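You operate a simulated robot arm through the tools that you are given. There is no shell and no other tool. Be economical: measure what you need, move in short steps, check, and stop when the job is done.

Carry out the task below with a simulated two-armed robot. There is one attempt and no reset: what you move stays moved.

## Task
Pick up the white can with one hand, pass it to the other hand and put it on the pale blue mat. Take the grey mug and put it on the teal folder. Take the white pouch on the top of the grey cart and put it away on the steel bench. Take the red tag labelled "fail" from the bench twenty-six and leave it on the third red shelf from the top. Take the silver block labelled "span" from the bench twenty-six and put it on the shelf under bench twenty-six. Put the purple spool on the aisle edge of bench twenty-six away on the top grey shelf. The order is free. Set down upright: white can, grey mug.

It is judged by the outcome, as a careful person would: the job done as asked, and still so three seconds after it is handed in. It fails if anything else is knocked over, pushed out of place, dropped, spilled or broken.

## Robot
Two 7-joint arms with two-finger parallel grippers on one trunk, on a base that drives. Base frame: it is fixed to the floor where the robot stands at the start and does not move with it; the origin is under the middle of the robot, x ahead of it, y to its left, z up; the surface under the hand at the start is at about z = 810. Readings come in mm, rad, newtons and seconds.
The left shoulder is at the start at [50, 158, 1108], the right one opposite. With the tool pointing down near the work surface each hand reaches from about 220 to 660 mm from the robot's upright axis, wherever it stands, measured 20 degrees to its own side. Places, roughly: grey mug (12x8x10 cm) [2100, 300, 800]; pale blue mat [3100, -400, 800]; purple spool (8x8x8 cm) [6100, 1900, 800]; red tag [5000, 1000, 750]; shelf under bench twenty-six [5600, 1900, 300]; silver block [5750, 2000, 750]; steel bench [5400, -2400, 800]; teal folder (24x31x2 cm) [2400, 700, 800]; third red shelf [6600, -1400, 1100]; top grey shelf [-2400, 600, 1600]; white can (7x7x19 cm) [500, 0, 900]; white pouch [3500, -750, 750]. Payload 3.91 kg a hand.
The tool frame of a hand sits at the grasp point between the pads (the TCP): z along the fingers, y along the line on which they close. The tips reach 30 mm beyond it. Largest opening 110 mm; finger width 20, thickness 10; the body of the gripper, 48 by 112 mm, starts 55 mm behind the TCP.
Orientation is that of the tool frame in the base frame, as a unit quaternion [w, x, y, z]. With the fingers straight down and closing along the base's y, the tool's x points along the base's -x, its y along +y and its z along -z.

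## Interface
- The arms move only by the tool arm_command. It takes "left_deltas", "right_deltas" or both (then of equal length, played together; a hand with none holds still); each is a list of rows, each an object (a shift or turn left out is 0, a gripper value left out holds the last) with "delta_pos": the shift along the base's x, y, z in mm, a list of three; "delta_rot": the turn, a rotation vector about the base's x, y, z in rad, a list of three; "claw": the finger opening in mm, from 0 to 110. In form: [{"delta_pos": [dx, dy, dz], "delta_rot": [wx, wy, wz], "claw": claw}, ...]. A call has 1 to 12 rows; each row is the pose to reach, as a shift and turn from the pose commanded when the call began. A row lasts 0.2 s, in which the tool goes at most 50 mm and 0.15 rad; a call with a longer step from one row to the next is refused whole, and so is a gripper value outside its range. A pose out of reach is approached as far as the arm can. The call stops where the force on the tool passes 40 N (or 10 N more than at its start, if that is more) or the arm is blocked; 0.2 s more then pass. The fingers move at their own pace (about 153 mm/s each) and stop on an object; they squeeze with about 42 N. The grip force told is the motor's: it shows also when the fingers shut on nothing. Time passes only in rows, and 0.2 s behind the last, so rows that repeat a pose let the fingers close. The reply holds the time, the measured pose of the TCP, the force on the tool along the base axes, the opening and the grip force, in the units named above and with some noise, with the torque about the TCP (base axes, N m) and any sound that the robot's microphone picked up, and new pictures: "pictures" is both (left out), scene, wrist or none (wrist: the cameras of the hands that moved).
- Cameras (640 x 400 px; columns grow to the right, rows downward): "scene" is now at [129.4, -6.7, 1255.2]; the picture's right is [-0.07, -1.00, 0.00], its down [-0.50, 0.03, -0.87] and it looks along [0.86, -0.06, -0.50] (base axes); focal length 250 px, centre (320, 200). "left" rides on the left gripper at [72, -17, -103] in its tool frame; the picture's right is [0.23, 0.97, 0.00], its down [-0.76, 0.18, -0.62] and it looks along [-0.61, 0.14, 0.78] (tool axes); focal length 222 px, centre (320, 200). "right" rides on the right gripper at [72, 17, -103] in its tool frame; the picture's right is [-0.23, 0.97, 0.00], its down [-0.76, -0.18, -0.62] and it looks along [-0.61, -0.14, 0.78] (tool axes); focal length 222 px, centre (320, 200). There is no depth. A picture from a camera that has moved, and an enlarged one, comes with that camera's place and axes in the base frame and with its lens.
- raise_lower(by): slides the trunk up (or, below 0, down) by that many mm; the arms and the scene camera ride with it, the base frame stays. It gives what a move gives, with no picture.
- drive_base(legs): drives the robot by 1 to 6 legs, each [ahead, turn to the left] in mm and rad, along the robot's own axes; the way and the turn of a leg run together, so that a leg with both is an arc; at most 1500 mm and 3.142 rad a leg. The arms and the cameras ride along, it lands a little off, and it stops where it bumps. It gives what a move gives, and a new picture of the scene camera.
- aim_head(pan, tilt): turns the head with the scene camera to pan (to the left, within 1.396 rad either way) and tilt (down, from -0.506 to 1.204), counted from straight ahead of the robot. It gives what a move gives, and a new picture of the scene camera.
- inspect(camera, box): a new picture of the part [left, top, right, bottom] of that camera's present view, enlarged. No time passes.
- hand_in(): hands the job in; it is judged then, once.

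Go step by step. Nothing tells you exact positions but the pictures and the camera data: compare them with the known pose of the tool, close in by small moves and look again before you grip or let go. The budget is 196 turns and 260 pictures, counting those below and the enlarged ones. Unless the task says otherwise, let go and move clear before handing in.

The tools are called after "Call:" by a JSON object that holds its "api" and its "payload". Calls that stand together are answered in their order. arm_command: Moves the arms, as the interface text tells. Its arguments: {"type":"object","properties":{"left_deltas":{"type":"array","items":{"type":"object","properties":{"delta_pos":{"type":"array","items":{"type":"number"}},"delta_rot":{"type":"array","items":{"type":"number"}},"claw":{"type":"number"}}}},"right_deltas":{"type":"array","items":{"type":"object","properties":{"delta_pos":{"type":"array","items":{"type":"number"}},"delta_rot":{"type":"array","items":{"type":"number"}},"claw":{"type":"number"}}}},"pictures":{"type":"string","enum":["both","scene","wrist","none"]}},"required":[]} The other tools are called the same way: raise_lower (by) slides the trunk up or down; drive_base (legs) drives the base; aim_head (pan, tilt) turns the head that bears the scene camera; inspect (camera, box) takes an enlarged picture of a part of a camera's view; hand_in () hands the job in.

At the start:

```text
t: 0.0
left_eef_pos: [443.8, 205.4, 1135.6]
left_ee_rot: [0.0, 0.0, 1.0, 0.0]
left_ft_force: [0.1, 0.6, 0.0]
left_moment: [0.03, 0.01, -0.01]
left_width: 110.0
left_grip_force: 0.0
right_eef_pos: [435.1, -163.6, 1062.6]
right_ee_rot: [0.001, 0.002, 1.0, 0.0]
right_ft_force: [-0.2, 0.1, -0.8]
right_moment: [0.0, 0.0, 0.03]
right_width: 110.2
right_grip_force: 0.0
trunk travel left (down, up): [-350.0, 132.0]
robot x, y, heading: [-2.3, 0.5, -0.001]
head pan, tilt: [-0.066, 0.522]
```

scene: 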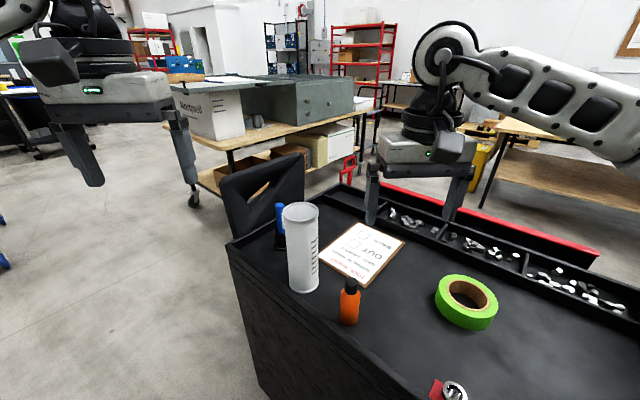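
right: 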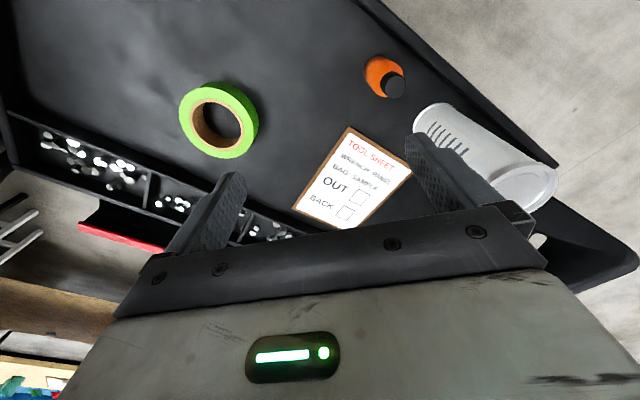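
left: 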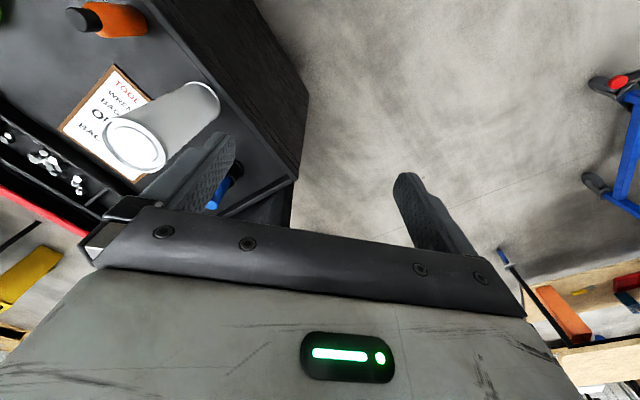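

The white can stands at about (532, 3), with its base at z 810. I'll grip it low with the left hand, tilted in from the left, so the right hand can take it from above. First I'll turn the left hand.

Call:
{"api": "arm_command", "payload": {"left_deltas": [{"delta_pos": [-4, 2, -4], "delta_rot": [-0.0426, -0.117, -0.0608]}, {"delta_pos": [-8, 4, -8], "delta_rot": [-0.0852, -0.2339, -0.1216]}, {"delta_pos": [-12, 6, -12], "delta_rot": [-0.1277, -0.3509, -0.1824]}, {"delta_pos": [-16, 8, -16], "delta_rot": [-0.1703, -0.4678, -0.2432]}, {"delta_pos": [-20, 10, -20], "delta_rot": [-0.2129, -0.5848, -0.304]}, {"delta_pos": [-24, 12, -24], "delta_rot": [-0.2555, -0.7018, -0.3649]}, {"delta_pos": [-28, 14, -28], "delta_rot": [-0.2981, -0.8187, -0.4257]}, {"delta_pos": [-32, 16, -32], "delta_rot": [-0.3406, -0.9357, -0.4865]}, {"delta_pos": [-36, 18, -36], "delta_rot": [-0.3832, -1.0526, -0.5473]}, {"delta_pos": [-40, 20, -40], "delta_rot": [-0.4258, -1.1696, -0.6081]}]}}

```text
t: 2.2
left_eef_pos: [404.6, 226.8, 1094.6]
left_ee_rot: [0.522, 0.27, 0.787, -0.187]
left_ft_force: [0.5, -0.6, 0.4]
left_moment: [0.0, -0.02, 0.01]
left_width: 109.9
left_grip_force: 0.1
left hand out of reach, approached as far as the arm can: row 10
right_eef_pos: [436.6, -161.6, 1063.6]
right_ee_rot: [0.001, 0.001, 1.0, 0.0]
right_ft_force: [0.2, 0.2, -0.6]
right_moment: [-0.01, 0.0, 0.01]
right_width: 110.0
right_grip_force: 0.1
trunk travel left (down, up): [-350.0, 132.0]
robot x, y, heading: [-0.4, 1.5, -0.005]
head pan, tilt: [-0.066, 0.522]
camera scene: at [129.5, -6.7, 1255.2], right [-0.07, -1.0, 0.0], down [-0.5, 0.03, -0.87], along [0.86, -0.06, -0.5], focal length 250 px, centre (320, 200)
camera left: at [296.6, 290.7, 1068.7], right [0.53, 0.82, -0.22], down [-0.1, 0.32, 0.94], along [0.84, -0.48, 0.26], focal length 222 px, centre (320, 200)
```

scene: 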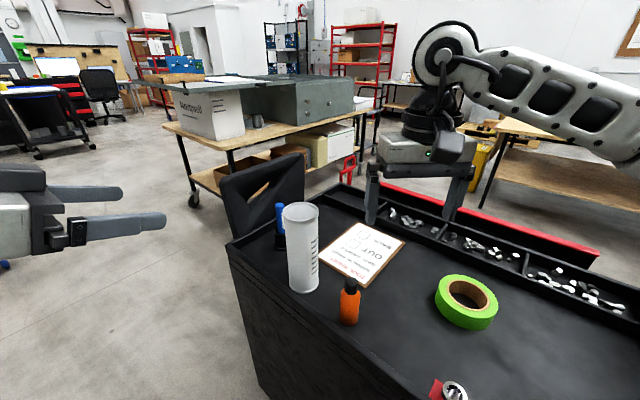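
left: 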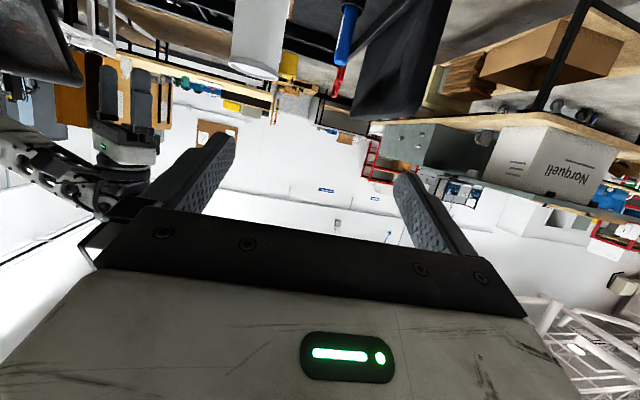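

The left hand is angled in and the can stays clear. I'll lower it and bring it to a point just short of the can.

Call:
{"api": "arm_command", "payload": {"left_deltas": [{"delta_pos": [0, 0, -45]}, {"delta_pos": [0, 0, -90]}, {"delta_pos": [0, 0, -130]}, {"delta_pos": [0, 0, -162]}, {"delta_pos": [8, -37, -162]}, {"delta_pos": [16, -75, -162]}, {"delta_pos": [25, -112, -162]}, {"delta_pos": [34, -148, -162]}]}}

```text
t: 4.0
left_eef_pos: [440.0, 76.5, 931.7]
left_ee_rot: [0.522, 0.27, 0.787, -0.187]
left_ft_force: [-0.6, -0.8, -0.3]
left_moment: [-0.04, 0.02, 0.0]
left_width: 109.9
left_grip_force: 0.0
right_eef_pos: [435.7, -163.5, 1062.2]
right_ee_rot: [0.0, 0.0, 1.0, 0.001]
right_ft_force: [0.5, 0.0, -0.2]
right_moment: [0.01, -0.04, 0.0]
right_width: 110.3
right_grip_force: 0.1
trunk travel left (down, up): [-350.0, 132.0]
robot x, y, heading: [-0.1, 1.6, -0.001]
head pan, tilt: [-0.066, 0.522]
camera scene: at [129.5, -7.0, 1255.1], right [-0.07, -1.0, 0.0], down [-0.5, 0.03, -0.87], along [0.86, -0.06, -0.5], focal length 250 px, centre (320, 200)
camera left: at [331.1, 140.4, 905.5], right [0.53, 0.82, -0.22], down [-0.1, 0.32, 0.94], along [0.84, -0.48, 0.26], focal length 222 px, centre (320, 200)
```

scene: 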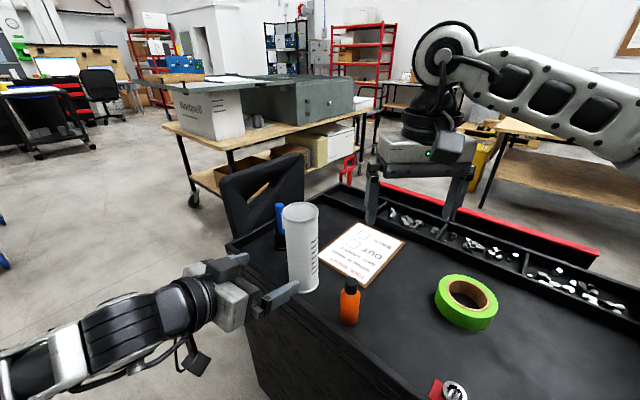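
left: 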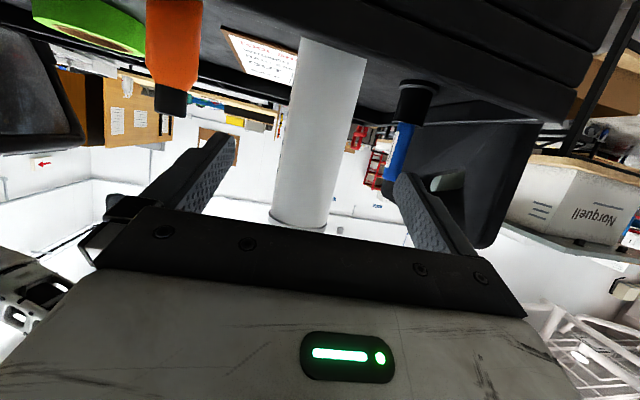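

The can sits centred between the left fingers. I'll advance along the approach line and close.

Call:
{"api": "arm_command", "payload": {"left_deltas": [{"delta_pos": [31, -25, -15]}, {"delta_pos": [62, -49, -30]}, {"delta_pos": [92, -73, -45]}, {"delta_pos": [92, -73, -45]}, {"delta_pos": [92, -73, -45], "claw": 80}, {"delta_pos": [92, -73, -45], "claw": 72}, {"delta_pos": [92, -73, -45], "claw": 60}, {"delta_pos": [92, -73, -45], "claw": 50}, {"delta_pos": [92, -73, -45], "claw": 50}]}}

```text
t: 6.0
left_eef_pos: [530.5, 5.7, 888.9]
left_ee_rot: [0.521, 0.271, 0.788, -0.188]
left_ft_force: [-0.3, -1.0, 0.5]
left_moment: [-0.02, -0.07, -0.05]
left_width: 67.0
left_grip_force: 42.0
right_eef_pos: [436.0, -162.3, 1062.1]
right_ee_rot: [-0.001, 0.001, 1.0, 0.0]
right_ft_force: [0.6, 0.3, -0.2]
right_moment: [0.01, -0.02, 0.0]
right_width: 109.9
right_grip_force: 0.0
trunk travel left (down, up): [-350.0, 132.0]
robot x, y, heading: [0.1, -1.6, 0.002]
head pan, tilt: [-0.066, 0.522]
camera scene: at [129.3, -6.9, 1255.2], right [-0.07, -1.0, 0.0], down [-0.5, 0.03, -0.87], along [0.86, -0.06, -0.5], focal length 250 px, centre (320, 200)
camera left: at [421.5, 69.8, 862.7], right [0.53, 0.82, -0.22], down [-0.1, 0.32, 0.94], along [0.84, -0.48, 0.26], focal length 222 px, centre (320, 200)
```

scene: 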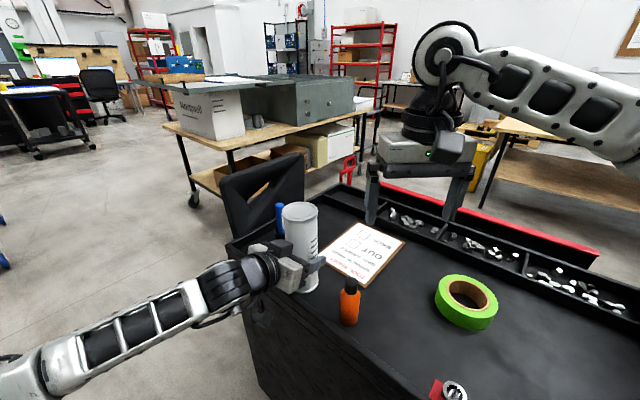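
left: 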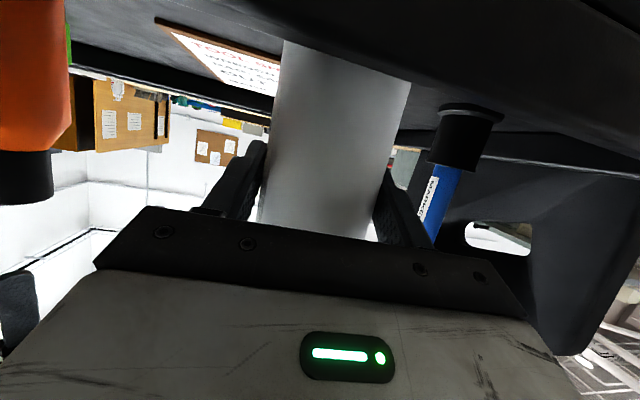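

The can is gripped at 67 mm. I'll lift it and bring the right hand above it.

Call:
{"api": "arm_command", "payload": {"left_deltas": [{"delta_pos": [0, 0, 40]}, {"delta_pos": [0, 0, 80]}, {"delta_pos": [0, 0, 80]}, {"delta_pos": [0, 0, 80]}, {"delta_pos": [0, 0, 80]}, {"delta_pos": [0, 0, 80]}], "right_deltas": [{"delta_pos": [0, 0, 40]}, {"delta_pos": [0, 0, 80]}, {"delta_pos": [24, 42, 80]}, {"delta_pos": [48, 84, 80]}, {"delta_pos": [72, 126, 80]}, {"delta_pos": [96, 169, 80]}]}}

```text
t: 7.4
left_eef_pos: [527.9, 5.6, 968.8]
left_ee_rot: [0.521, 0.27, 0.787, -0.188]
left_ft_force: [0.0, 0.3, -3.3]
left_moment: [0.01, 0.01, -0.03]
left_width: 66.7
left_grip_force: 42.0
right_eef_pos: [533.8, 5.1, 1138.7]
right_ee_rot: [0.0, -0.001, 1.0, 0.0]
right_ft_force: [0.1, 0.4, -0.5]
right_moment: [-0.03, -0.01, 0.04]
right_width: 109.9
right_grip_force: 0.0
trunk travel left (down, up): [-350.0, 132.0]
robot x, y, heading: [3.5, 0.4, -0.001]
head pan, tilt: [-0.066, 0.522]
camera scene: at [129.5, -5.5, 1255.1], right [-0.07, -1.0, 0.0], down [-0.5, 0.03, -0.87], along [0.86, -0.06, -0.5], focal length 250 px, centre (320, 200)
camera right: at [461.7, 20.2, 1243.2], right [0.23, 0.97, 0.0], down [0.76, -0.18, 0.62], along [0.61, -0.14, -0.78], focal length 222 px, centre (320, 200)
camera left: at [419.7, 69.8, 942.1], right [0.53, 0.82, -0.22], down [-0.1, 0.32, 0.94], along [0.84, -0.48, 0.26], focal length 222 px, centre (320, 200)
```

scene: 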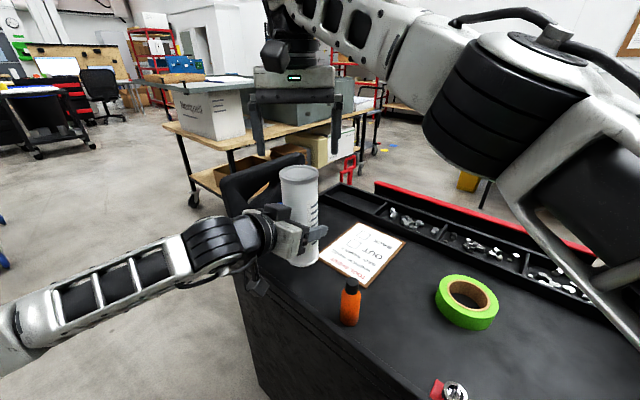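
right: 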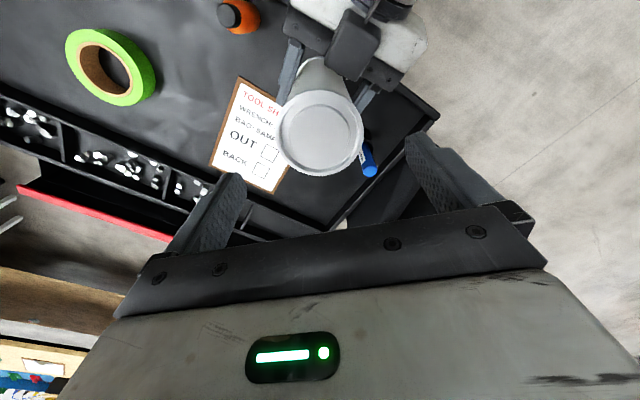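
left: 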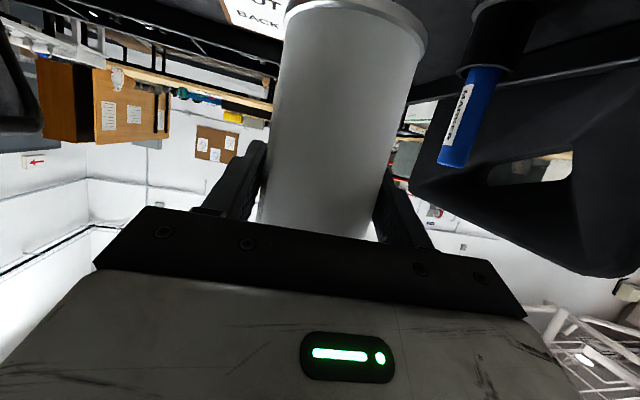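

The right hand is over the can, whose top is at about z 1080. I'll go down and close on the upper part.

Call:
{"api": "arm_command", "payload": {"right_deltas": [{"delta_pos": [-8, 0, -25]}, {"delta_pos": [-8, 0, -50]}, {"delta_pos": [-8, 0, -77]}, {"delta_pos": [-8, 0, -77]}, {"delta_pos": [-8, 0, -77], "claw": 80}, {"delta_pos": [-8, 0, -77], "claw": 70}, {"delta_pos": [-8, 0, -77], "claw": 50}, {"delta_pos": [-8, 0, -77], "claw": 50}, {"delta_pos": [-8, 0, -77], "claw": 50}]}}

```text
t: 9.4
left_eef_pos: [529.3, 4.6, 968.1]
left_ee_rot: [0.522, 0.269, 0.787, -0.187]
left_ft_force: [-3.8, 12.0, -2.2]
left_moment: [-0.43, -0.16, -0.02]
left_width: 67.2
left_grip_force: 41.7
right_eef_pos: [525.2, 4.3, 1063.6]
right_ee_rot: [0.0, 0.003, 1.0, -0.002]
right_ft_force: [4.2, -10.7, 0.1]
right_moment: [-0.71, -0.28, 0.0]
right_width: 67.3
right_grip_force: 42.1
trunk travel left (down, up): [-350.0, 132.0]
robot x, y, heading: [0.5, 0.2, -0.001]
head pan, tilt: [-0.066, 0.522]
camera scene: at [129.7, -6.7, 1255.1], right [-0.07, -1.0, 0.0], down [-0.5, 0.03, -0.87], along [0.86, -0.06, -0.5], focal length 250 px, centre (320, 200)
camera right: at [452.7, 20.7, 1168.8], right [0.23, 0.97, 0.0], down [0.76, -0.18, 0.62], along [0.61, -0.15, -0.78], focal length 222 px, centre (320, 200)
```

scene: 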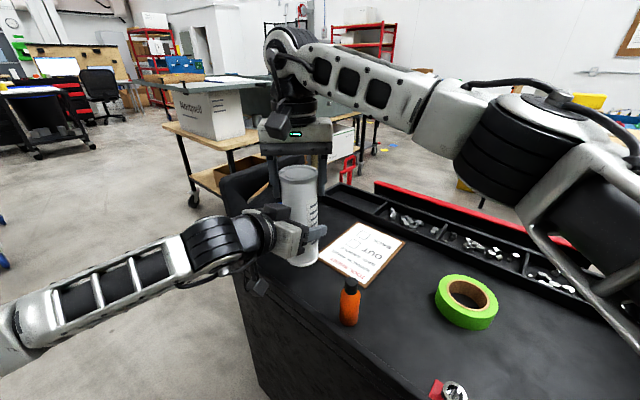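
right: 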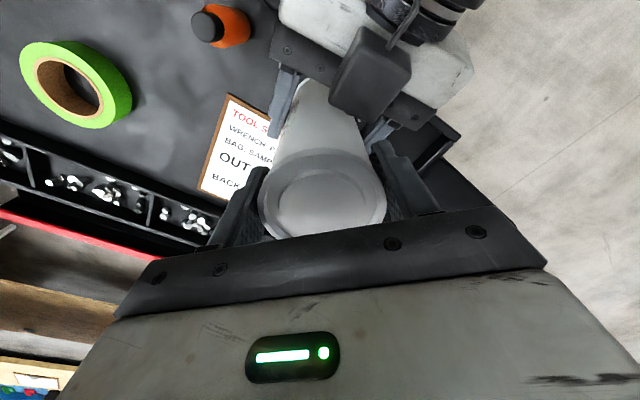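

Both hands hold the can. Now I'll open the left hand and back it out along its approach line.

Call:
{"api": "arm_command", "payload": {"left_deltas": [{"claw": 110}, {"claw": 110}, {"delta_pos": [-33, 26, 17]}, {"delta_pos": [-66, 52, 34]}, {"delta_pos": [-99, 79, 50]}, {"delta_pos": [-110, 115, 60]}, {"delta_pos": [-120, 160, 70]}], "right_deltas": [{}, {}, {}, {}, {}, {}, {}], "pictures": "scene"}}

Call:
{"api": "aim_head", "payload": {"pan": 0.0, "tilt": 0.15}}

```text
t: 11.0
left_eef_pos: [407.9, 166.8, 1043.5]
left_ee_rot: [0.522, 0.27, 0.787, -0.187]
left_ft_force: [0.0, -0.8, -0.6]
left_moment: [-0.02, 0.01, -0.01]
left_width: 110.0
left_grip_force: 0.0
right_eef_pos: [525.6, 5.9, 1064.8]
right_ee_rot: [0.0, 0.002, 1.0, -0.001]
right_ft_force: [-0.1, 0.2, -0.1]
right_moment: [-0.01, -0.02, 0.03]
right_width: 67.2
right_grip_force: 41.8
trunk travel left (down, up): [-350.0, 132.0]
robot x, y, heading: [-0.3, -1.8, -0.001]
head pan, tilt: [-0.066, 0.522]
camera scene: at [129.2, -6.6, 1255.2], right [-0.07, -1.0, 0.0], down [-0.5, 0.03, -0.87], along [0.86, -0.06, -0.5], focal length 250 px, centre (320, 200)
```

scene: 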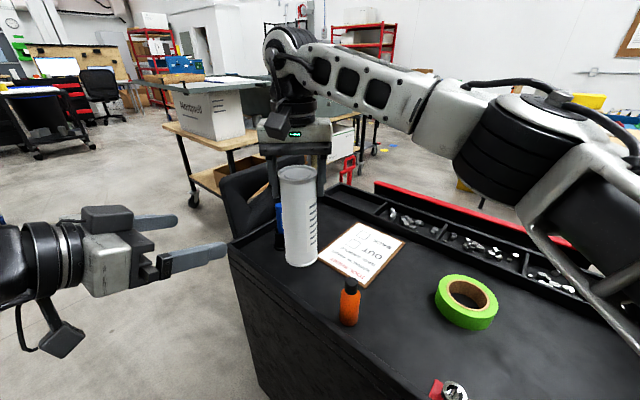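

```text
t: 11.8
left_eef_pos: [409.3, 166.9, 1041.5]
left_ee_rot: [0.522, 0.27, 0.787, -0.188]
left_ft_force: [0.0, -0.6, -0.7]
left_moment: [0.01, 0.01, 0.03]
left_width: 109.9
left_grip_force: 0.1
right_eef_pos: [524.2, 6.1, 1065.2]
right_ee_rot: [0.001, 0.002, 1.0, 0.001]
right_ft_force: [0.5, -0.1, -0.3]
right_moment: [0.01, 0.0, 0.01]
right_width: 67.8
right_grip_force: 41.9
trunk travel left (down, up): [-350.0, 132.0]
robot x, y, heading: [2.3, -4.5, 0.003]
head pan, tilt: [0.0, 0.15]
camera scene: at [132.2, -0.7, 1289.5], right [0.0, -1.0, 0.0], down [-0.15, 0.0, -0.99], along [0.99, 0.0, -0.15], focal length 250 px, centre (320, 200)
```

scene: 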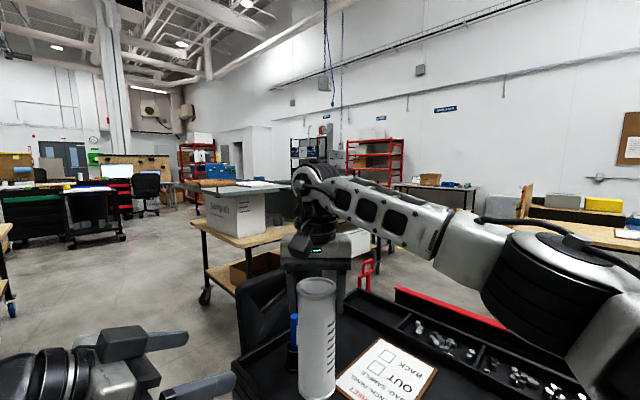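

The right hand holds the can alone. The long bench ahead looks turned about 45°, so I'll back away from the cart and look around before driving.

Call:
{"api": "drive_base", "payload": {"legs": [[-600, 0]]}}

Call:
{"api": "aim_head", "payload": {"pan": 0.9, "tilt": 0.35}}

Call:
{"api": "aim_head", "payload": {"pan": -0.9, "tilt": 0.35}}

```text
t: 15.3
left_eef_pos: [-193.3, 166.1, 1041.6]
left_ee_rot: [0.521, 0.274, 0.786, -0.19]
left_ft_force: [0.1, -0.7, -0.1]
left_moment: [-0.03, 0.04, -0.03]
left_width: 110.0
left_grip_force: 0.0
right_eef_pos: [-79.7, 3.5, 1064.1]
right_ee_rot: [0.0, 0.007, 1.0, 0.0]
right_ft_force: [0.0, -0.4, -0.3]
right_moment: [0.03, -0.01, 0.02]
right_width: 67.4
right_grip_force: 42.1
trunk travel left (down, up): [-350.0, 132.0]
robot x, y, heading: [-603.2, 4.0, -0.009]
head pan, tilt: [0.0, 0.15]
camera scene: at [-472.7, 1.0, 1289.7], right [-0.01, -1.0, 0.0], down [-0.15, 0.0, -0.99], along [0.99, -0.01, -0.15], focal length 250 px, centre (320, 200)
```

scene: 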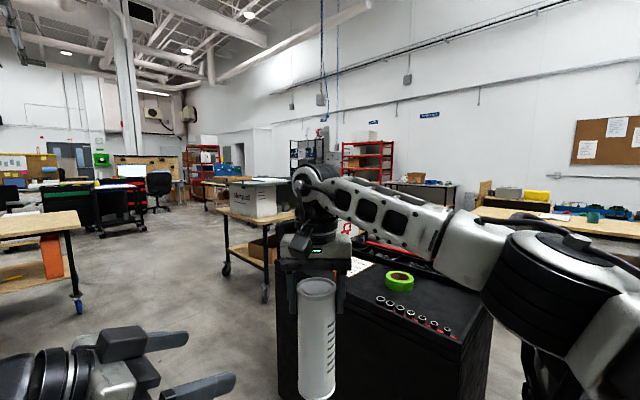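

```text
t: 16.5
left_eef_pos: [-193.5, 166.6, 1044.0]
left_ee_rot: [0.521, 0.274, 0.786, -0.19]
left_ft_force: [0.0, 0.1, 0.4]
left_moment: [-0.01, 0.02, 0.03]
left_width: 109.9
left_grip_force: 0.0
right_eef_pos: [-78.6, 4.5, 1065.0]
right_ee_rot: [0.0, 0.006, 1.0, 0.0]
right_ft_force: [0.2, 0.0, 1.1]
right_moment: [-0.03, 0.03, 0.01]
right_width: 67.2
right_grip_force: 41.9
trunk travel left (down, up): [-350.0, 132.0]
robot x, y, heading: [-606.8, 2.5, -0.006]
head pan, tilt: [0.901, 0.351]
camera scene: at [-506.5, 74.3, 1270.9], right [0.78, -0.63, 0.0], down [-0.22, -0.27, -0.94], along [0.59, 0.73, -0.34], focal length 250 px, centre (320, 200)
```

scene: 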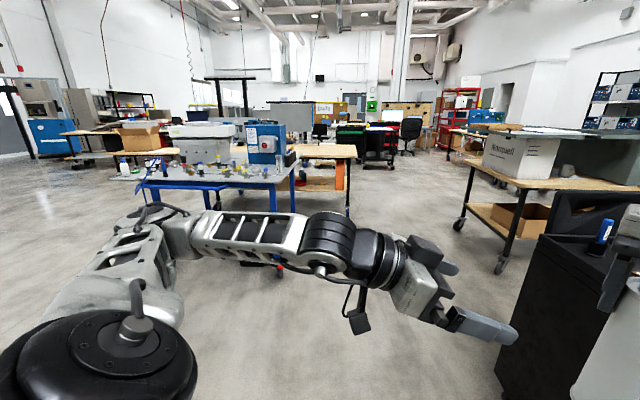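

```text
t: 18.3
left_eef_pos: [-193.1, 165.7, 1042.6]
left_ee_rot: [0.521, 0.274, 0.786, -0.19]
left_ft_force: [-0.7, -0.3, 0.1]
left_moment: [-0.01, -0.05, -0.06]
left_width: 109.7
left_grip_force: 0.0
right_eef_pos: [-80.7, 3.6, 1064.1]
right_ee_rot: [0.0, 0.006, 1.0, 0.0]
right_ft_force: [0.4, 1.2, -0.3]
right_moment: [0.0, 0.04, -0.03]
right_width: 67.1
right_grip_force: 41.8
trunk travel left (down, up): [-350.0, 132.0]
robot x, y, heading: [-602.0, 5.5, -0.006]
head pan, tilt: [-0.901, 0.351]
camera scene: at [-508.0, -71.5, 1270.9], right [-0.79, -0.61, 0.0], down [-0.21, 0.27, -0.94], along [0.58, -0.74, -0.34], focal length 250 px, centre (320, 200)
```

scene: 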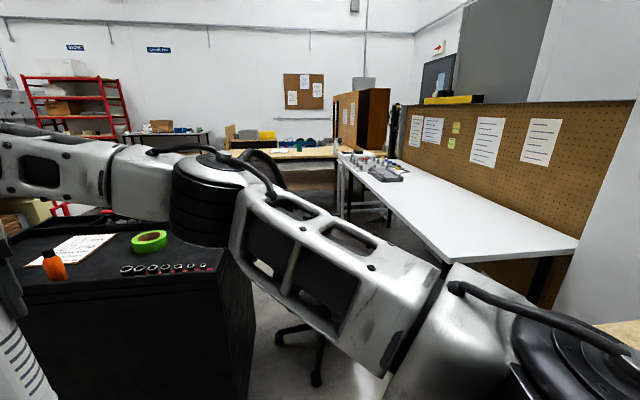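

I'll tuck the arms in for travel: left hand turned back down, and the can pulled closer in.

Call:
{"api": "arm_command", "payload": {"left_deltas": [{"delta_pos": [-4, 3, 8], "delta_rot": [0.0426, 0.117, 0.0608]}, {"delta_pos": [-8, 6, 16], "delta_rot": [0.0852, 0.2339, 0.1216]}, {"delta_pos": [-12, 9, 24], "delta_rot": [0.1277, 0.3509, 0.1824]}, {"delta_pos": [-16, 12, 32], "delta_rot": [0.1703, 0.4678, 0.2432]}, {"delta_pos": [-20, 15, 40], "delta_rot": [0.2129, 0.5848, 0.304]}, {"delta_pos": [-24, 18, 48], "delta_rot": [0.2555, 0.7018, 0.3649]}, {"delta_pos": [-28, 21, 56], "delta_rot": [0.2981, 0.8187, 0.4257]}, {"delta_pos": [-32, 24, 64], "delta_rot": [0.3406, 0.9357, 0.4865]}, {"delta_pos": [-36, 27, 72], "delta_rot": [0.3832, 1.0526, 0.5473]}, {"delta_pos": [-40, 30, 80], "delta_rot": [0.4258, 1.1696, 0.6081]}], "right_deltas": [{"delta_pos": [-13, -10, 3]}, {"delta_pos": [-26, -20, 6]}, {"delta_pos": [-39, -30, 9]}, {"delta_pos": [-52, -40, 12]}, {"delta_pos": [-65, -50, 15]}, {"delta_pos": [-78, -60, 18]}, {"delta_pos": [-91, -70, 21]}, {"delta_pos": [-104, -80, 24]}, {"delta_pos": [-117, -90, 27]}, {"delta_pos": [-130, -100, 30]}], "pictures": "none"}}

Call:
{"api": "aim_head", "payload": {"pan": 0.0, "tilt": 0.4}}

```text
t: 20.5
left_eef_pos: [-231.8, 196.6, 1121.0]
left_ee_rot: [-0.025, -0.011, 1.0, 0.007]
left_ft_force: [-0.2, 0.2, 0.5]
left_moment: [0.0, 0.0, 0.01]
left_width: 110.0
left_grip_force: 0.1
right_eef_pos: [-212.6, -97.7, 1095.0]
right_ee_rot: [-0.001, 0.006, 1.0, 0.0]
right_ft_force: [0.3, -0.1, -3.3]
right_moment: [0.01, 0.04, 0.04]
right_width: 67.3
right_grip_force: 41.8
trunk travel left (down, up): [-350.0, 132.0]
robot x, y, heading: [-602.9, -0.5, -0.007]
head pan, tilt: [-0.901, 0.351]
```

```text
t: 21.7
left_eef_pos: [-231.9, 197.0, 1121.1]
left_ee_rot: [-0.024, -0.009, 1.0, 0.006]
left_ft_force: [-0.8, 0.1, 0.2]
left_moment: [0.02, 0.0, 0.0]
left_width: 109.9
left_grip_force: 0.1
right_eef_pos: [-210.5, -98.5, 1094.3]
right_ee_rot: [0.0, 0.006, 1.0, 0.001]
right_ft_force: [-0.6, -0.1, -2.6]
right_moment: [0.02, -0.03, -0.05]
right_width: 67.2
right_grip_force: 41.7
trunk travel left (down, up): [-350.0, 132.0]
robot x, y, heading: [-605.6, 7.4, -0.008]
head pan, tilt: [0.0, 0.4]
camera scene: at [-472.6, 0.9, 1266.4], right [-0.01, -1.0, 0.0], down [-0.39, 0.0, -0.92], along [0.92, -0.01, -0.39], focal length 250 px, centre (320, 200)
```

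scene: 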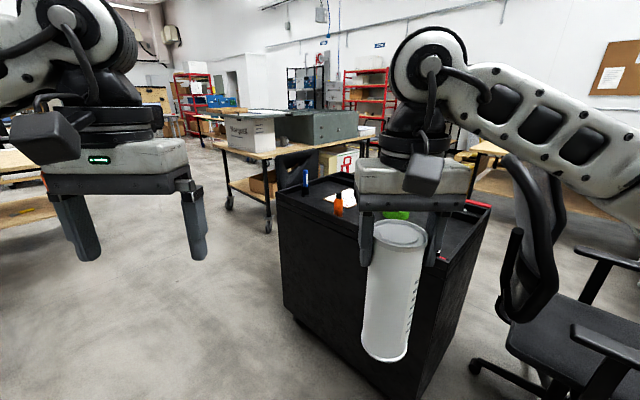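

The path left of the cart is open. I'll drive to a point between the cart and the bench and look at the gap.

Call:
{"api": "drive_base", "payload": {"legs": [[0, 0.57], [1450, 0], [0, -1.2]]}}

```text
t: 33.4
left_eef_pos: [1063.3, 686.8, 1121.4]
left_ee_rot: [-0.021, 0.304, 0.952, 0.014]
left_ft_force: [0.8, -0.1, 0.8]
left_moment: [0.02, 0.04, -0.01]
left_width: 109.8
left_grip_force: 0.0
right_eef_pos: [904.4, 438.1, 1094.1]
right_ee_rot: [0.0, 0.32, 0.947, 0.001]
right_ft_force: [0.5, 0.6, 1.1]
right_moment: [0.0, 0.0, 0.03]
right_width: 50.1
right_grip_force: 0.2
trunk travel left (down, up): [-350.0, 132.0]
robot x, y, heading: [646.8, 755.9, -0.648]
head pan, tilt: [0.0, 0.4]
camera scene: at [753.4, 673.0, 1266.4], right [-0.6, -0.8, 0.0], down [-0.31, 0.24, -0.92], along [0.73, -0.56, -0.39], focal length 250 px, centre (320, 200)
```

scene: 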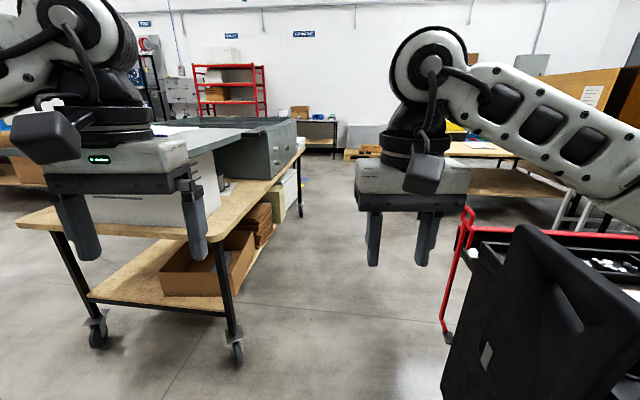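

The right fingers have closed on nothing, so the can was lost during the drive. I'll look for it along the path.

Call:
{"api": "aim_head", "payload": {"pan": -0.6, "tilt": 0.9}}

Call:
{"api": "drive_base", "payload": {"legs": [[0, -1.6]]}}

Call:
{"api": "aim_head", "payload": {"pan": -0.8, "tilt": 0.4}}

```text
t: 34.4
left_eef_pos: [1063.9, 686.7, 1121.3]
left_ee_rot: [-0.02, 0.306, 0.952, 0.014]
left_ft_force: [-0.5, 0.3, -0.4]
left_moment: [0.01, 0.01, -0.03]
left_width: 109.8
left_grip_force: 0.1
right_eef_pos: [904.7, 438.7, 1094.8]
right_ee_rot: [0.0, 0.32, 0.947, 0.0]
right_ft_force: [0.2, 0.5, 0.0]
right_moment: [-0.01, -0.02, -0.01]
right_width: 50.0
right_grip_force: 0.1
trunk travel left (down, up): [-350.0, 132.0]
robot x, y, heading: [651.3, 749.3, -0.652]
head pan, tilt: [-0.6, 0.901]
camera scene: at [703.6, 657.5, 1223.4], right [-0.95, -0.32, 0.0], down [-0.25, 0.74, -0.62], along [0.2, -0.59, -0.78], focal length 250 px, centre (320, 200)
```

scene: 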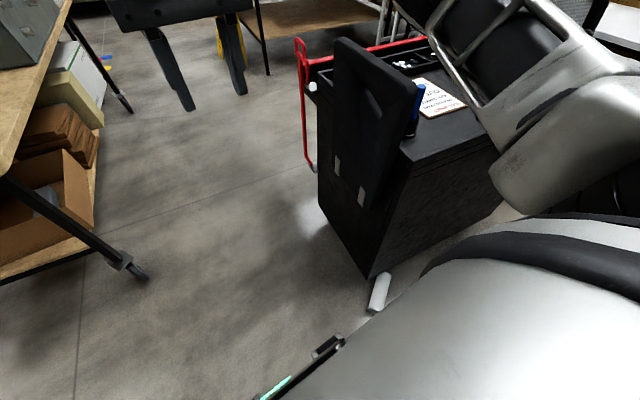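

```text
t: 38.7
left_eef_pos: [567.4, 340.9, 1120.0]
left_ee_rot: [-0.004, 0.897, 0.442, 0.024]
left_ft_force: [-0.3, -0.6, -0.1]
left_moment: [-0.01, -0.03, 0.0]
left_width: 109.9
left_grip_force: 0.0
right_eef_pos: [325.1, 510.3, 1094.9]
right_ee_rot: [0.0, 0.904, 0.428, 0.0]
right_ft_force: [-0.8, -1.1, 0.3]
right_moment: [0.0, 0.0, -0.01]
right_width: 50.2
right_grip_force: 0.1
trunk travel left (down, up): [-350.0, 132.0]
robot x, y, heading: [653.7, 754.5, -2.255]
head pan, tilt: [-0.6, 0.901]
camera scene: at [550.0, 701.1, 1223.4], right [-0.28, 0.96, 0.0], down [0.75, 0.22, -0.62], along [-0.6, -0.18, -0.78], focal length 250 px, centre (320, 200)
```

scene: 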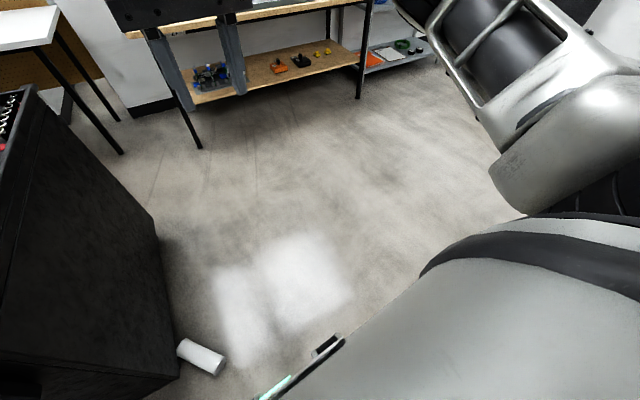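

```text
t: 39.6
left_eef_pos: [566.0, 342.3, 1122.3]
left_ee_rot: [-0.005, 0.897, 0.442, 0.024]
left_ft_force: [0.0, -0.1, -0.3]
left_moment: [-0.01, -0.04, -0.03]
left_width: 110.1
left_grip_force: 0.0
right_eef_pos: [325.3, 509.7, 1095.1]
right_ee_rot: [0.0, 0.904, 0.428, 0.0]
right_ft_force: [-0.1, -0.1, 0.0]
right_moment: [0.02, 0.01, 0.0]
right_width: 50.4
right_grip_force: 0.0
trunk travel left (down, up): [-350.0, 132.0]
robot x, y, heading: [649.6, 754.6, -2.259]
head pan, tilt: [-0.799, 0.4]
camera scene: at [530.2, 714.3, 1266.3], right [-0.09, 1.0, 0.0], down [0.39, 0.03, -0.92], along [-0.92, -0.08, -0.39], focal length 250 px, centre (320, 200)
```

scene: 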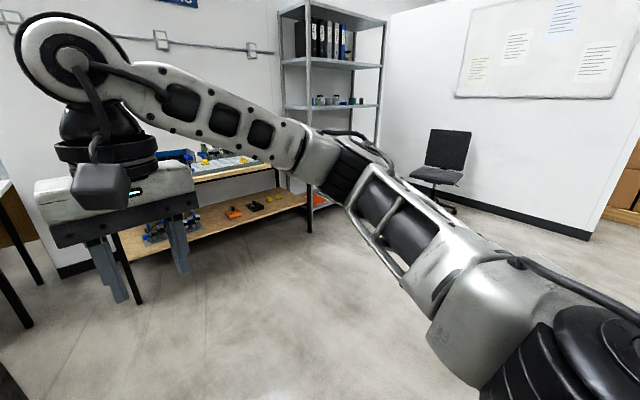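

The can is on the floor by the cart corner, at about (560, 194), lying roughly along y. I'll move the robot next to it and face it so I can retrieve it from the floor.

Call:
{"api": "drive_base", "payload": {"legs": [[325, -0.047], [0, 1.52]]}}

Call:
{"api": "aim_head", "payload": {"pan": 0.0, "tilt": 1.2}}

```text
t: 41.3
left_eef_pos: [416.3, 183.5, 1121.4]
left_ee_rot: [-0.005, 0.904, 0.427, 0.024]
left_ft_force: [0.2, -0.7, -0.4]
left_moment: [-0.03, -0.01, -0.01]
left_width: 109.9
left_grip_force: 0.1
right_eef_pos: [180.6, 359.2, 1095.0]
right_ee_rot: [0.0, 0.911, 0.413, 0.0]
right_ft_force: [0.3, -0.1, -1.0]
right_moment: [0.0, 0.0, 0.0]
right_width: 49.8
right_grip_force: 0.0
trunk travel left (down, up): [-350.0, 132.0]
robot x, y, heading: [510.3, 593.2, -2.291]
head pan, tilt: [-0.799, 0.4]
stopped in leg 1: the robot was blocked; the commanded pose is now the measured one
camera scene: at [392.1, 556.1, 1266.2], right [-0.05, 1.0, 0.0], down [0.39, 0.02, -0.92], along [-0.92, -0.05, -0.39], focal length 250 px, centre (320, 200)
```

scene: 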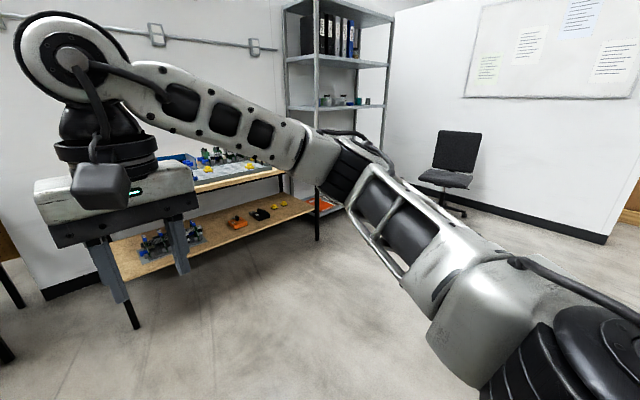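

```text
t: 42.4
left_eef_pos: [416.3, 183.7, 1123.2]
left_ee_rot: [-0.004, 0.904, 0.426, 0.023]
left_ft_force: [0.0, 0.4, 0.4]
left_moment: [0.02, -0.03, -0.01]
left_width: 110.0
left_grip_force: 0.0
right_eef_pos: [180.8, 359.5, 1096.0]
right_ee_rot: [0.001, 0.911, 0.413, -0.001]
right_ft_force: [-0.1, 0.1, -0.2]
right_moment: [-0.02, 0.01, 0.0]
right_width: 50.4
right_grip_force: 0.1
trunk travel left (down, up): [-350.0, 132.0]
robot x, y, heading: [513.1, 592.7, -2.29]
head pan, tilt: [0.0, 1.201]
camera scene: at [448.3, 519.4, 1203.6], right [-0.75, 0.66, 0.0], down [0.61, 0.7, -0.36], along [-0.24, -0.27, -0.93], focal length 250 px, centre (320, 200)
```

scene: 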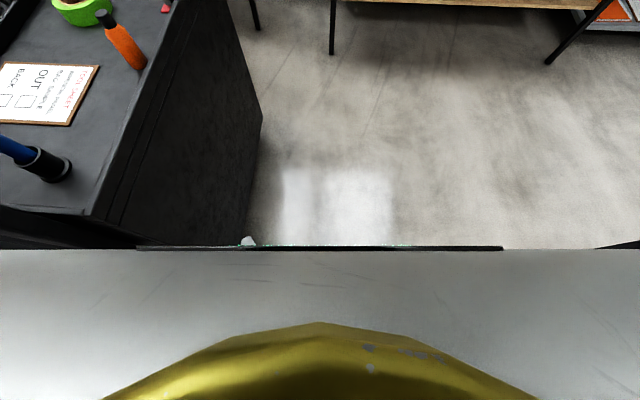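

Something at base level blocked the drive, most likely the can. I'll back off and take a wider way around to face it from further out.

Call:
{"api": "drive_base", "payload": {"legs": [[-150, 0], [0, -0.33], [275, 0], [0, 1.84]]}}

```text
t: 50.7
left_eef_pos: [780.5, 443.2, 1122.4]
left_ee_rot: [-0.018, 0.386, 0.922, 0.015]
left_ft_force: [-0.1, 0.3, 0.1]
left_moment: [-0.03, 0.01, 0.03]
left_width: 109.9
left_grip_force: 0.0
right_eef_pos: [580.5, 224.7, 1095.0]
right_ee_rot: [0.001, 0.398, 0.917, -0.001]
right_ft_force: [0.1, 0.6, -0.3]
right_moment: [-0.01, -0.02, -0.02]
right_width: 50.0
right_grip_force: 0.1
trunk travel left (down, up): [-350.0, 132.0]
robot x, y, heading: [386.5, 580.4, -0.823]
head pan, tilt: [0.0, 1.201]
camera scene: at [447.9, 508.2, 1203.6], right [-0.73, -0.68, 0.0], down [-0.64, 0.68, -0.36], along [0.25, -0.27, -0.93], focal length 250 px, centre (320, 200)
```

scene: 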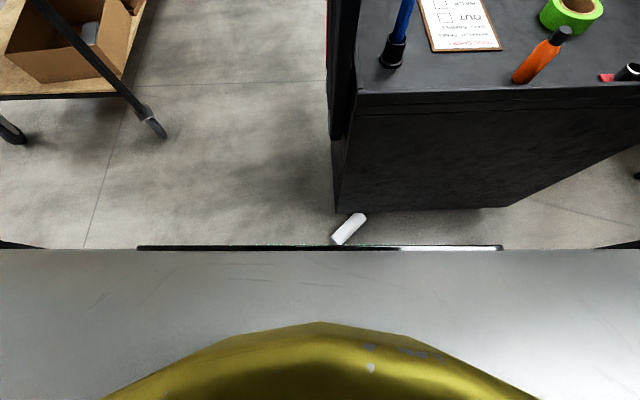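

The can is right ahead. I'll enlarge the view to see which end carries the lid.

Call:
{"api": "inspect", "payload": {"camera": "scene", "box": [300, 190, 400, 250]}}

Call:
{"api": "inspect", "payload": {"camera": "right", "box": [0, 0, 640, 400]}}

```text
6.40 times, centred on (350, 220) of scene
camera zoom: at [447.9, 508.2, 1203.6], right [-0.73, -0.68, 0.0], down [-0.64, 0.68, -0.36], along [0.25, -0.27, -0.93], focal length 1597 px, centre (128, 72)
```

zoom: 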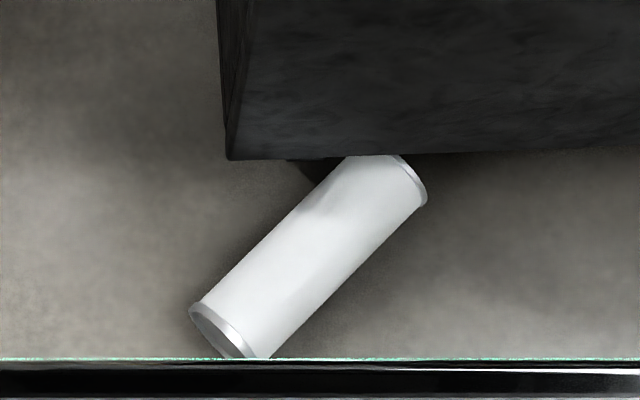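

```text
1.00 times, centred on (320, 200) of right (not enlarged: the box is as wide or as high as the picture)
camera zoom: at [543.7, 287.9, 1199.4], right [0.87, 0.5, 0.0], down [0.39, -0.68, 0.62], along [0.31, -0.54, -0.78], focal length 222 px, centre (320, 200)
```

zoom: 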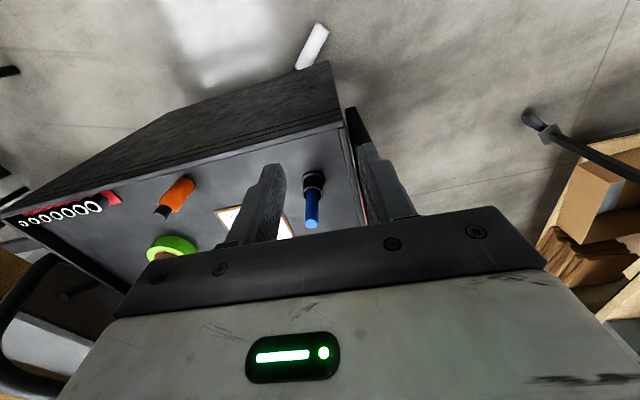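

I'll retract both hands a little from the cart, open the right gripper and lower the trunk.

Call:
{"api": "arm_command", "payload": {"left_deltas": [{"delta_pos": [-34, 37, 0]}, {"delta_pos": [-68, 73, 0]}], "right_deltas": [{"delta_pos": [-25, 27, 0], "claw": 110}, {"delta_pos": [-40, 43, 0], "claw": 110}], "pictures": "none"}}

Call:
{"api": "raise_lower", "payload": {"by": -345}}

Call:
{"api": "inspect", "payload": {"camera": "right", "box": [0, 0, 640, 400]}}

Call:
{"api": "inspect", "payload": {"camera": "scene", "box": [0, 0, 640, 400]}}

```text
refused: row 1 steps farther than a row can; nothing moved
```

```text
t: 54.1
left_eef_pos: [781.1, 441.7, 778.6]
left_ee_rot: [-0.017, 0.386, 0.922, 0.015]
left_ft_force: [-0.9, -0.3, 0.6]
left_moment: [0.0, 0.01, 0.01]
left_width: 110.2
left_grip_force: 0.1
right_eef_pos: [580.2, 225.2, 750.0]
right_ee_rot: [0.0, 0.399, 0.917, 0.0]
right_ft_force: [0.1, 0.0, -0.6]
right_moment: [0.0, -0.01, 0.0]
right_width: 50.2
right_grip_force: 0.0
trunk travel left (down, up): [-5.0, 477.0]
robot x, y, heading: [385.9, 575.3, -0.82]
head pan, tilt: [0.0, 1.201]
```

```text
1.00 times, centred on (320, 200) of right (not enlarged: the box is as wide or as high as the picture)
camera zoom: at [543.6, 287.9, 854.5], right [0.87, 0.5, 0.0], down [0.39, -0.68, 0.62], along [0.31, -0.54, -0.78], focal length 222 px, centre (320, 200)
```

zoom: 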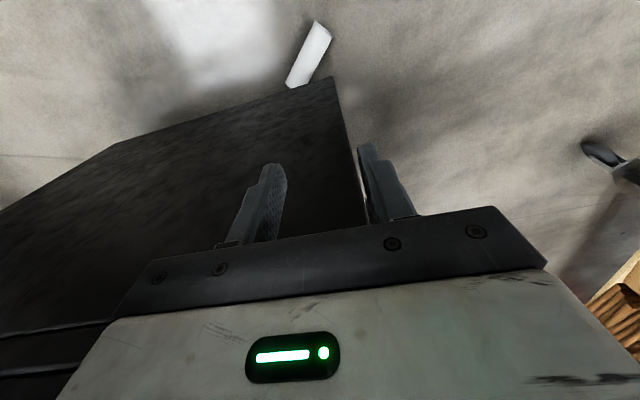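

```text
1.00 times, centred on (320, 200) of scene (not enlarged: the box is as wide or as high as the picture)
camera zoom: at [447.9, 508.2, 858.6], right [-0.73, -0.68, 0.0], down [-0.64, 0.68, -0.36], along [0.25, -0.27, -0.93], focal length 250 px, centre (320, 200)
```

zoom: 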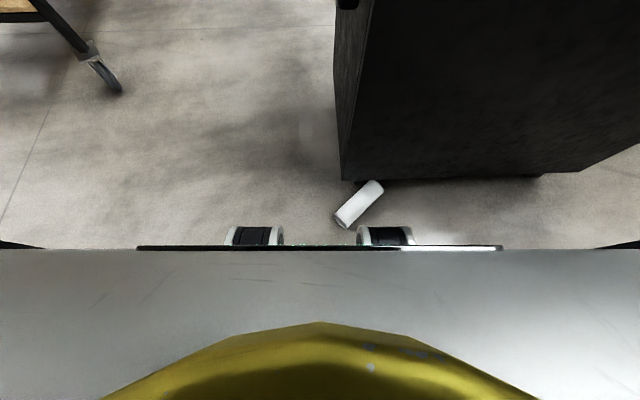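

The trunk came down clear, and I can see the robot's front wheels and the can between them. I'll back the right hand off the cart and turn it across the can while lowering it.

Call:
{"api": "arm_command", "payload": {"right_deltas": [{"delta_pos": [-18, 33, 0], "claw": 110}, {"delta_pos": [-36, 66, 0], "claw": 110}, {"delta_pos": [-36, 66, -40], "delta_rot": [-0.0693, -0.0273, -0.1231]}, {"delta_pos": [-36, 66, -80], "delta_rot": [-0.1385, -0.0546, -0.2462]}, {"delta_pos": [-36, 66, -120], "delta_rot": [-0.2078, -0.0819, -0.3694]}, {"delta_pos": [-36, 66, -160], "delta_rot": [-0.2771, -0.1091, -0.4925]}, {"delta_pos": [-36, 66, -200], "delta_rot": [-0.3463, -0.1364, -0.6156]}, {"delta_pos": [-36, 66, -240], "delta_rot": [-0.4156, -0.1637, -0.7387]}, {"delta_pos": [-36, 66, -280], "delta_rot": [-0.4156, -0.1637, -0.7387]}]}}

```text
t: 56.1
left_eef_pos: [780.5, 443.0, 777.2]
left_ee_rot: [-0.018, 0.387, 0.922, 0.014]
left_ft_force: [0.4, -0.2, -0.3]
left_moment: [0.0, 0.0, 0.02]
left_width: 110.0
left_grip_force: 0.0
right_eef_pos: [543.0, 290.8, 469.9]
right_ee_rot: [0.155, 0.691, 0.69, -0.153]
right_ft_force: [-1.0, 0.1, -0.3]
right_moment: [-0.02, -0.03, 0.03]
right_width: 110.2
right_grip_force: 0.0
trunk travel left (down, up): [-5.0, 477.0]
robot x, y, heading: [381.9, 576.9, -0.823]
head pan, tilt: [0.0, 1.201]
camera scene: at [447.9, 508.2, 858.6], right [-0.73, -0.68, 0.0], down [-0.64, 0.68, -0.36], along [0.25, -0.27, -0.93], focal length 250 px, centre (320, 200)
camera right: at [559.2, 399.0, 533.7], right [0.97, -0.21, 0.1], down [-0.18, -0.42, 0.89], along [-0.14, -0.88, -0.45], focal length 222 px, centre (320, 200)
```

scene: 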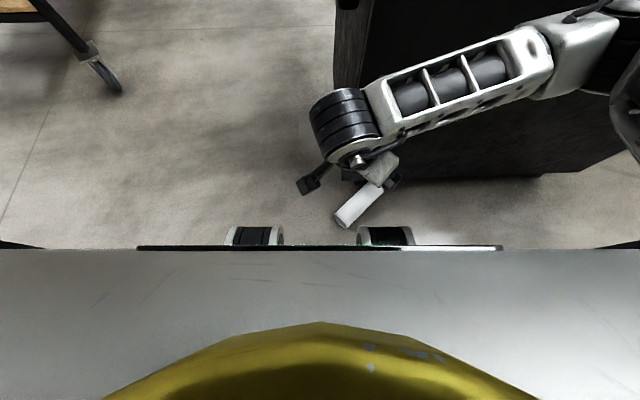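
right: 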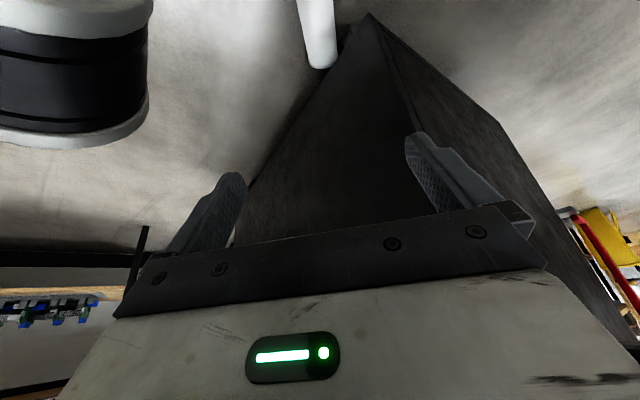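

The hand came down without contact. I'll keep lowering towards the can's near end.

Call:
{"api": "arm_command", "payload": {"right_deltas": [{"delta_pos": [2, -5, -45]}, {"delta_pos": [4, -10, -90]}, {"delta_pos": [7, -15, -135]}, {"delta_pos": [10, -22, -180]}, {"delta_pos": [12, -30, -225]}, {"delta_pos": [14, -38, -270]}]}}

```text
t: 56.8
left_eef_pos: [780.4, 443.6, 777.9]
left_ee_rot: [-0.019, 0.386, 0.922, 0.014]
left_ft_force: [-0.3, 0.7, -0.1]
left_moment: [-0.01, -0.03, 0.02]
left_width: 110.0
left_grip_force: 0.1
right_eef_pos: [561.2, 282.1, 389.3]
right_ee_rot: [0.167, 0.689, 0.691, -0.141]
right_ft_force: [30.5, 4.4, 18.6]
right_moment: [0.33, 2.27, -1.14]
right_width: 94.6
right_grip_force: 0.0
trunk travel left (down, up): [-5.0, 477.0]
robot x, y, heading: [381.9, 581.2, -0.819]
head pan, tilt: [0.0, 1.201]
stopped in row 3 (right hand): the force on the tool passed its limit at 106 N (the readings are from after the stop); the commanded pose is now the measured one
camera scene: at [448.1, 508.6, 858.8], right [-0.73, -0.68, 0.0], down [-0.64, 0.68, -0.36], along [0.25, -0.27, -0.93], focal length 250 px, centre (320, 200)
camera right: at [574.9, 389.8, 454.5], right [0.97, -0.2, 0.13], down [-0.2, -0.43, 0.88], along [-0.12, -0.88, -0.45], focal length 222 px, centre (320, 200)
```

scene: 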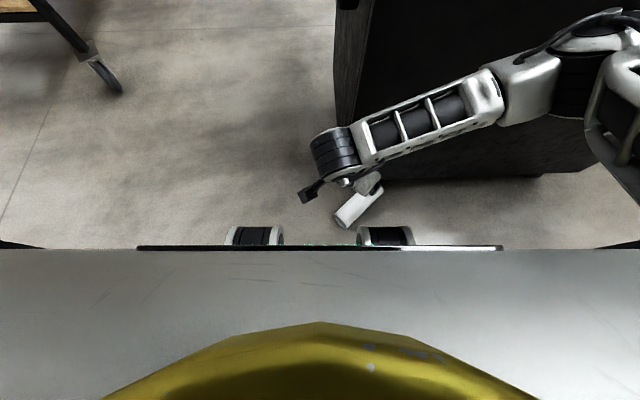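
right: 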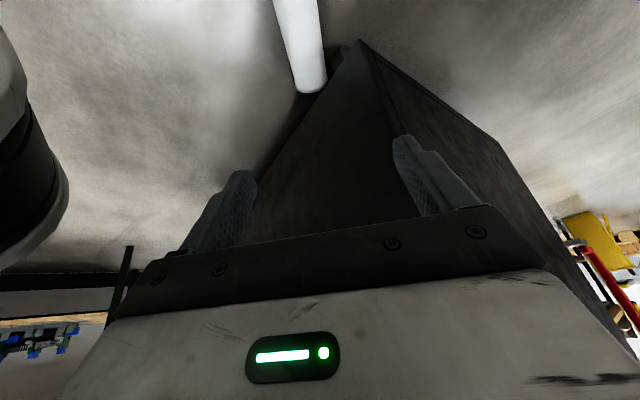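

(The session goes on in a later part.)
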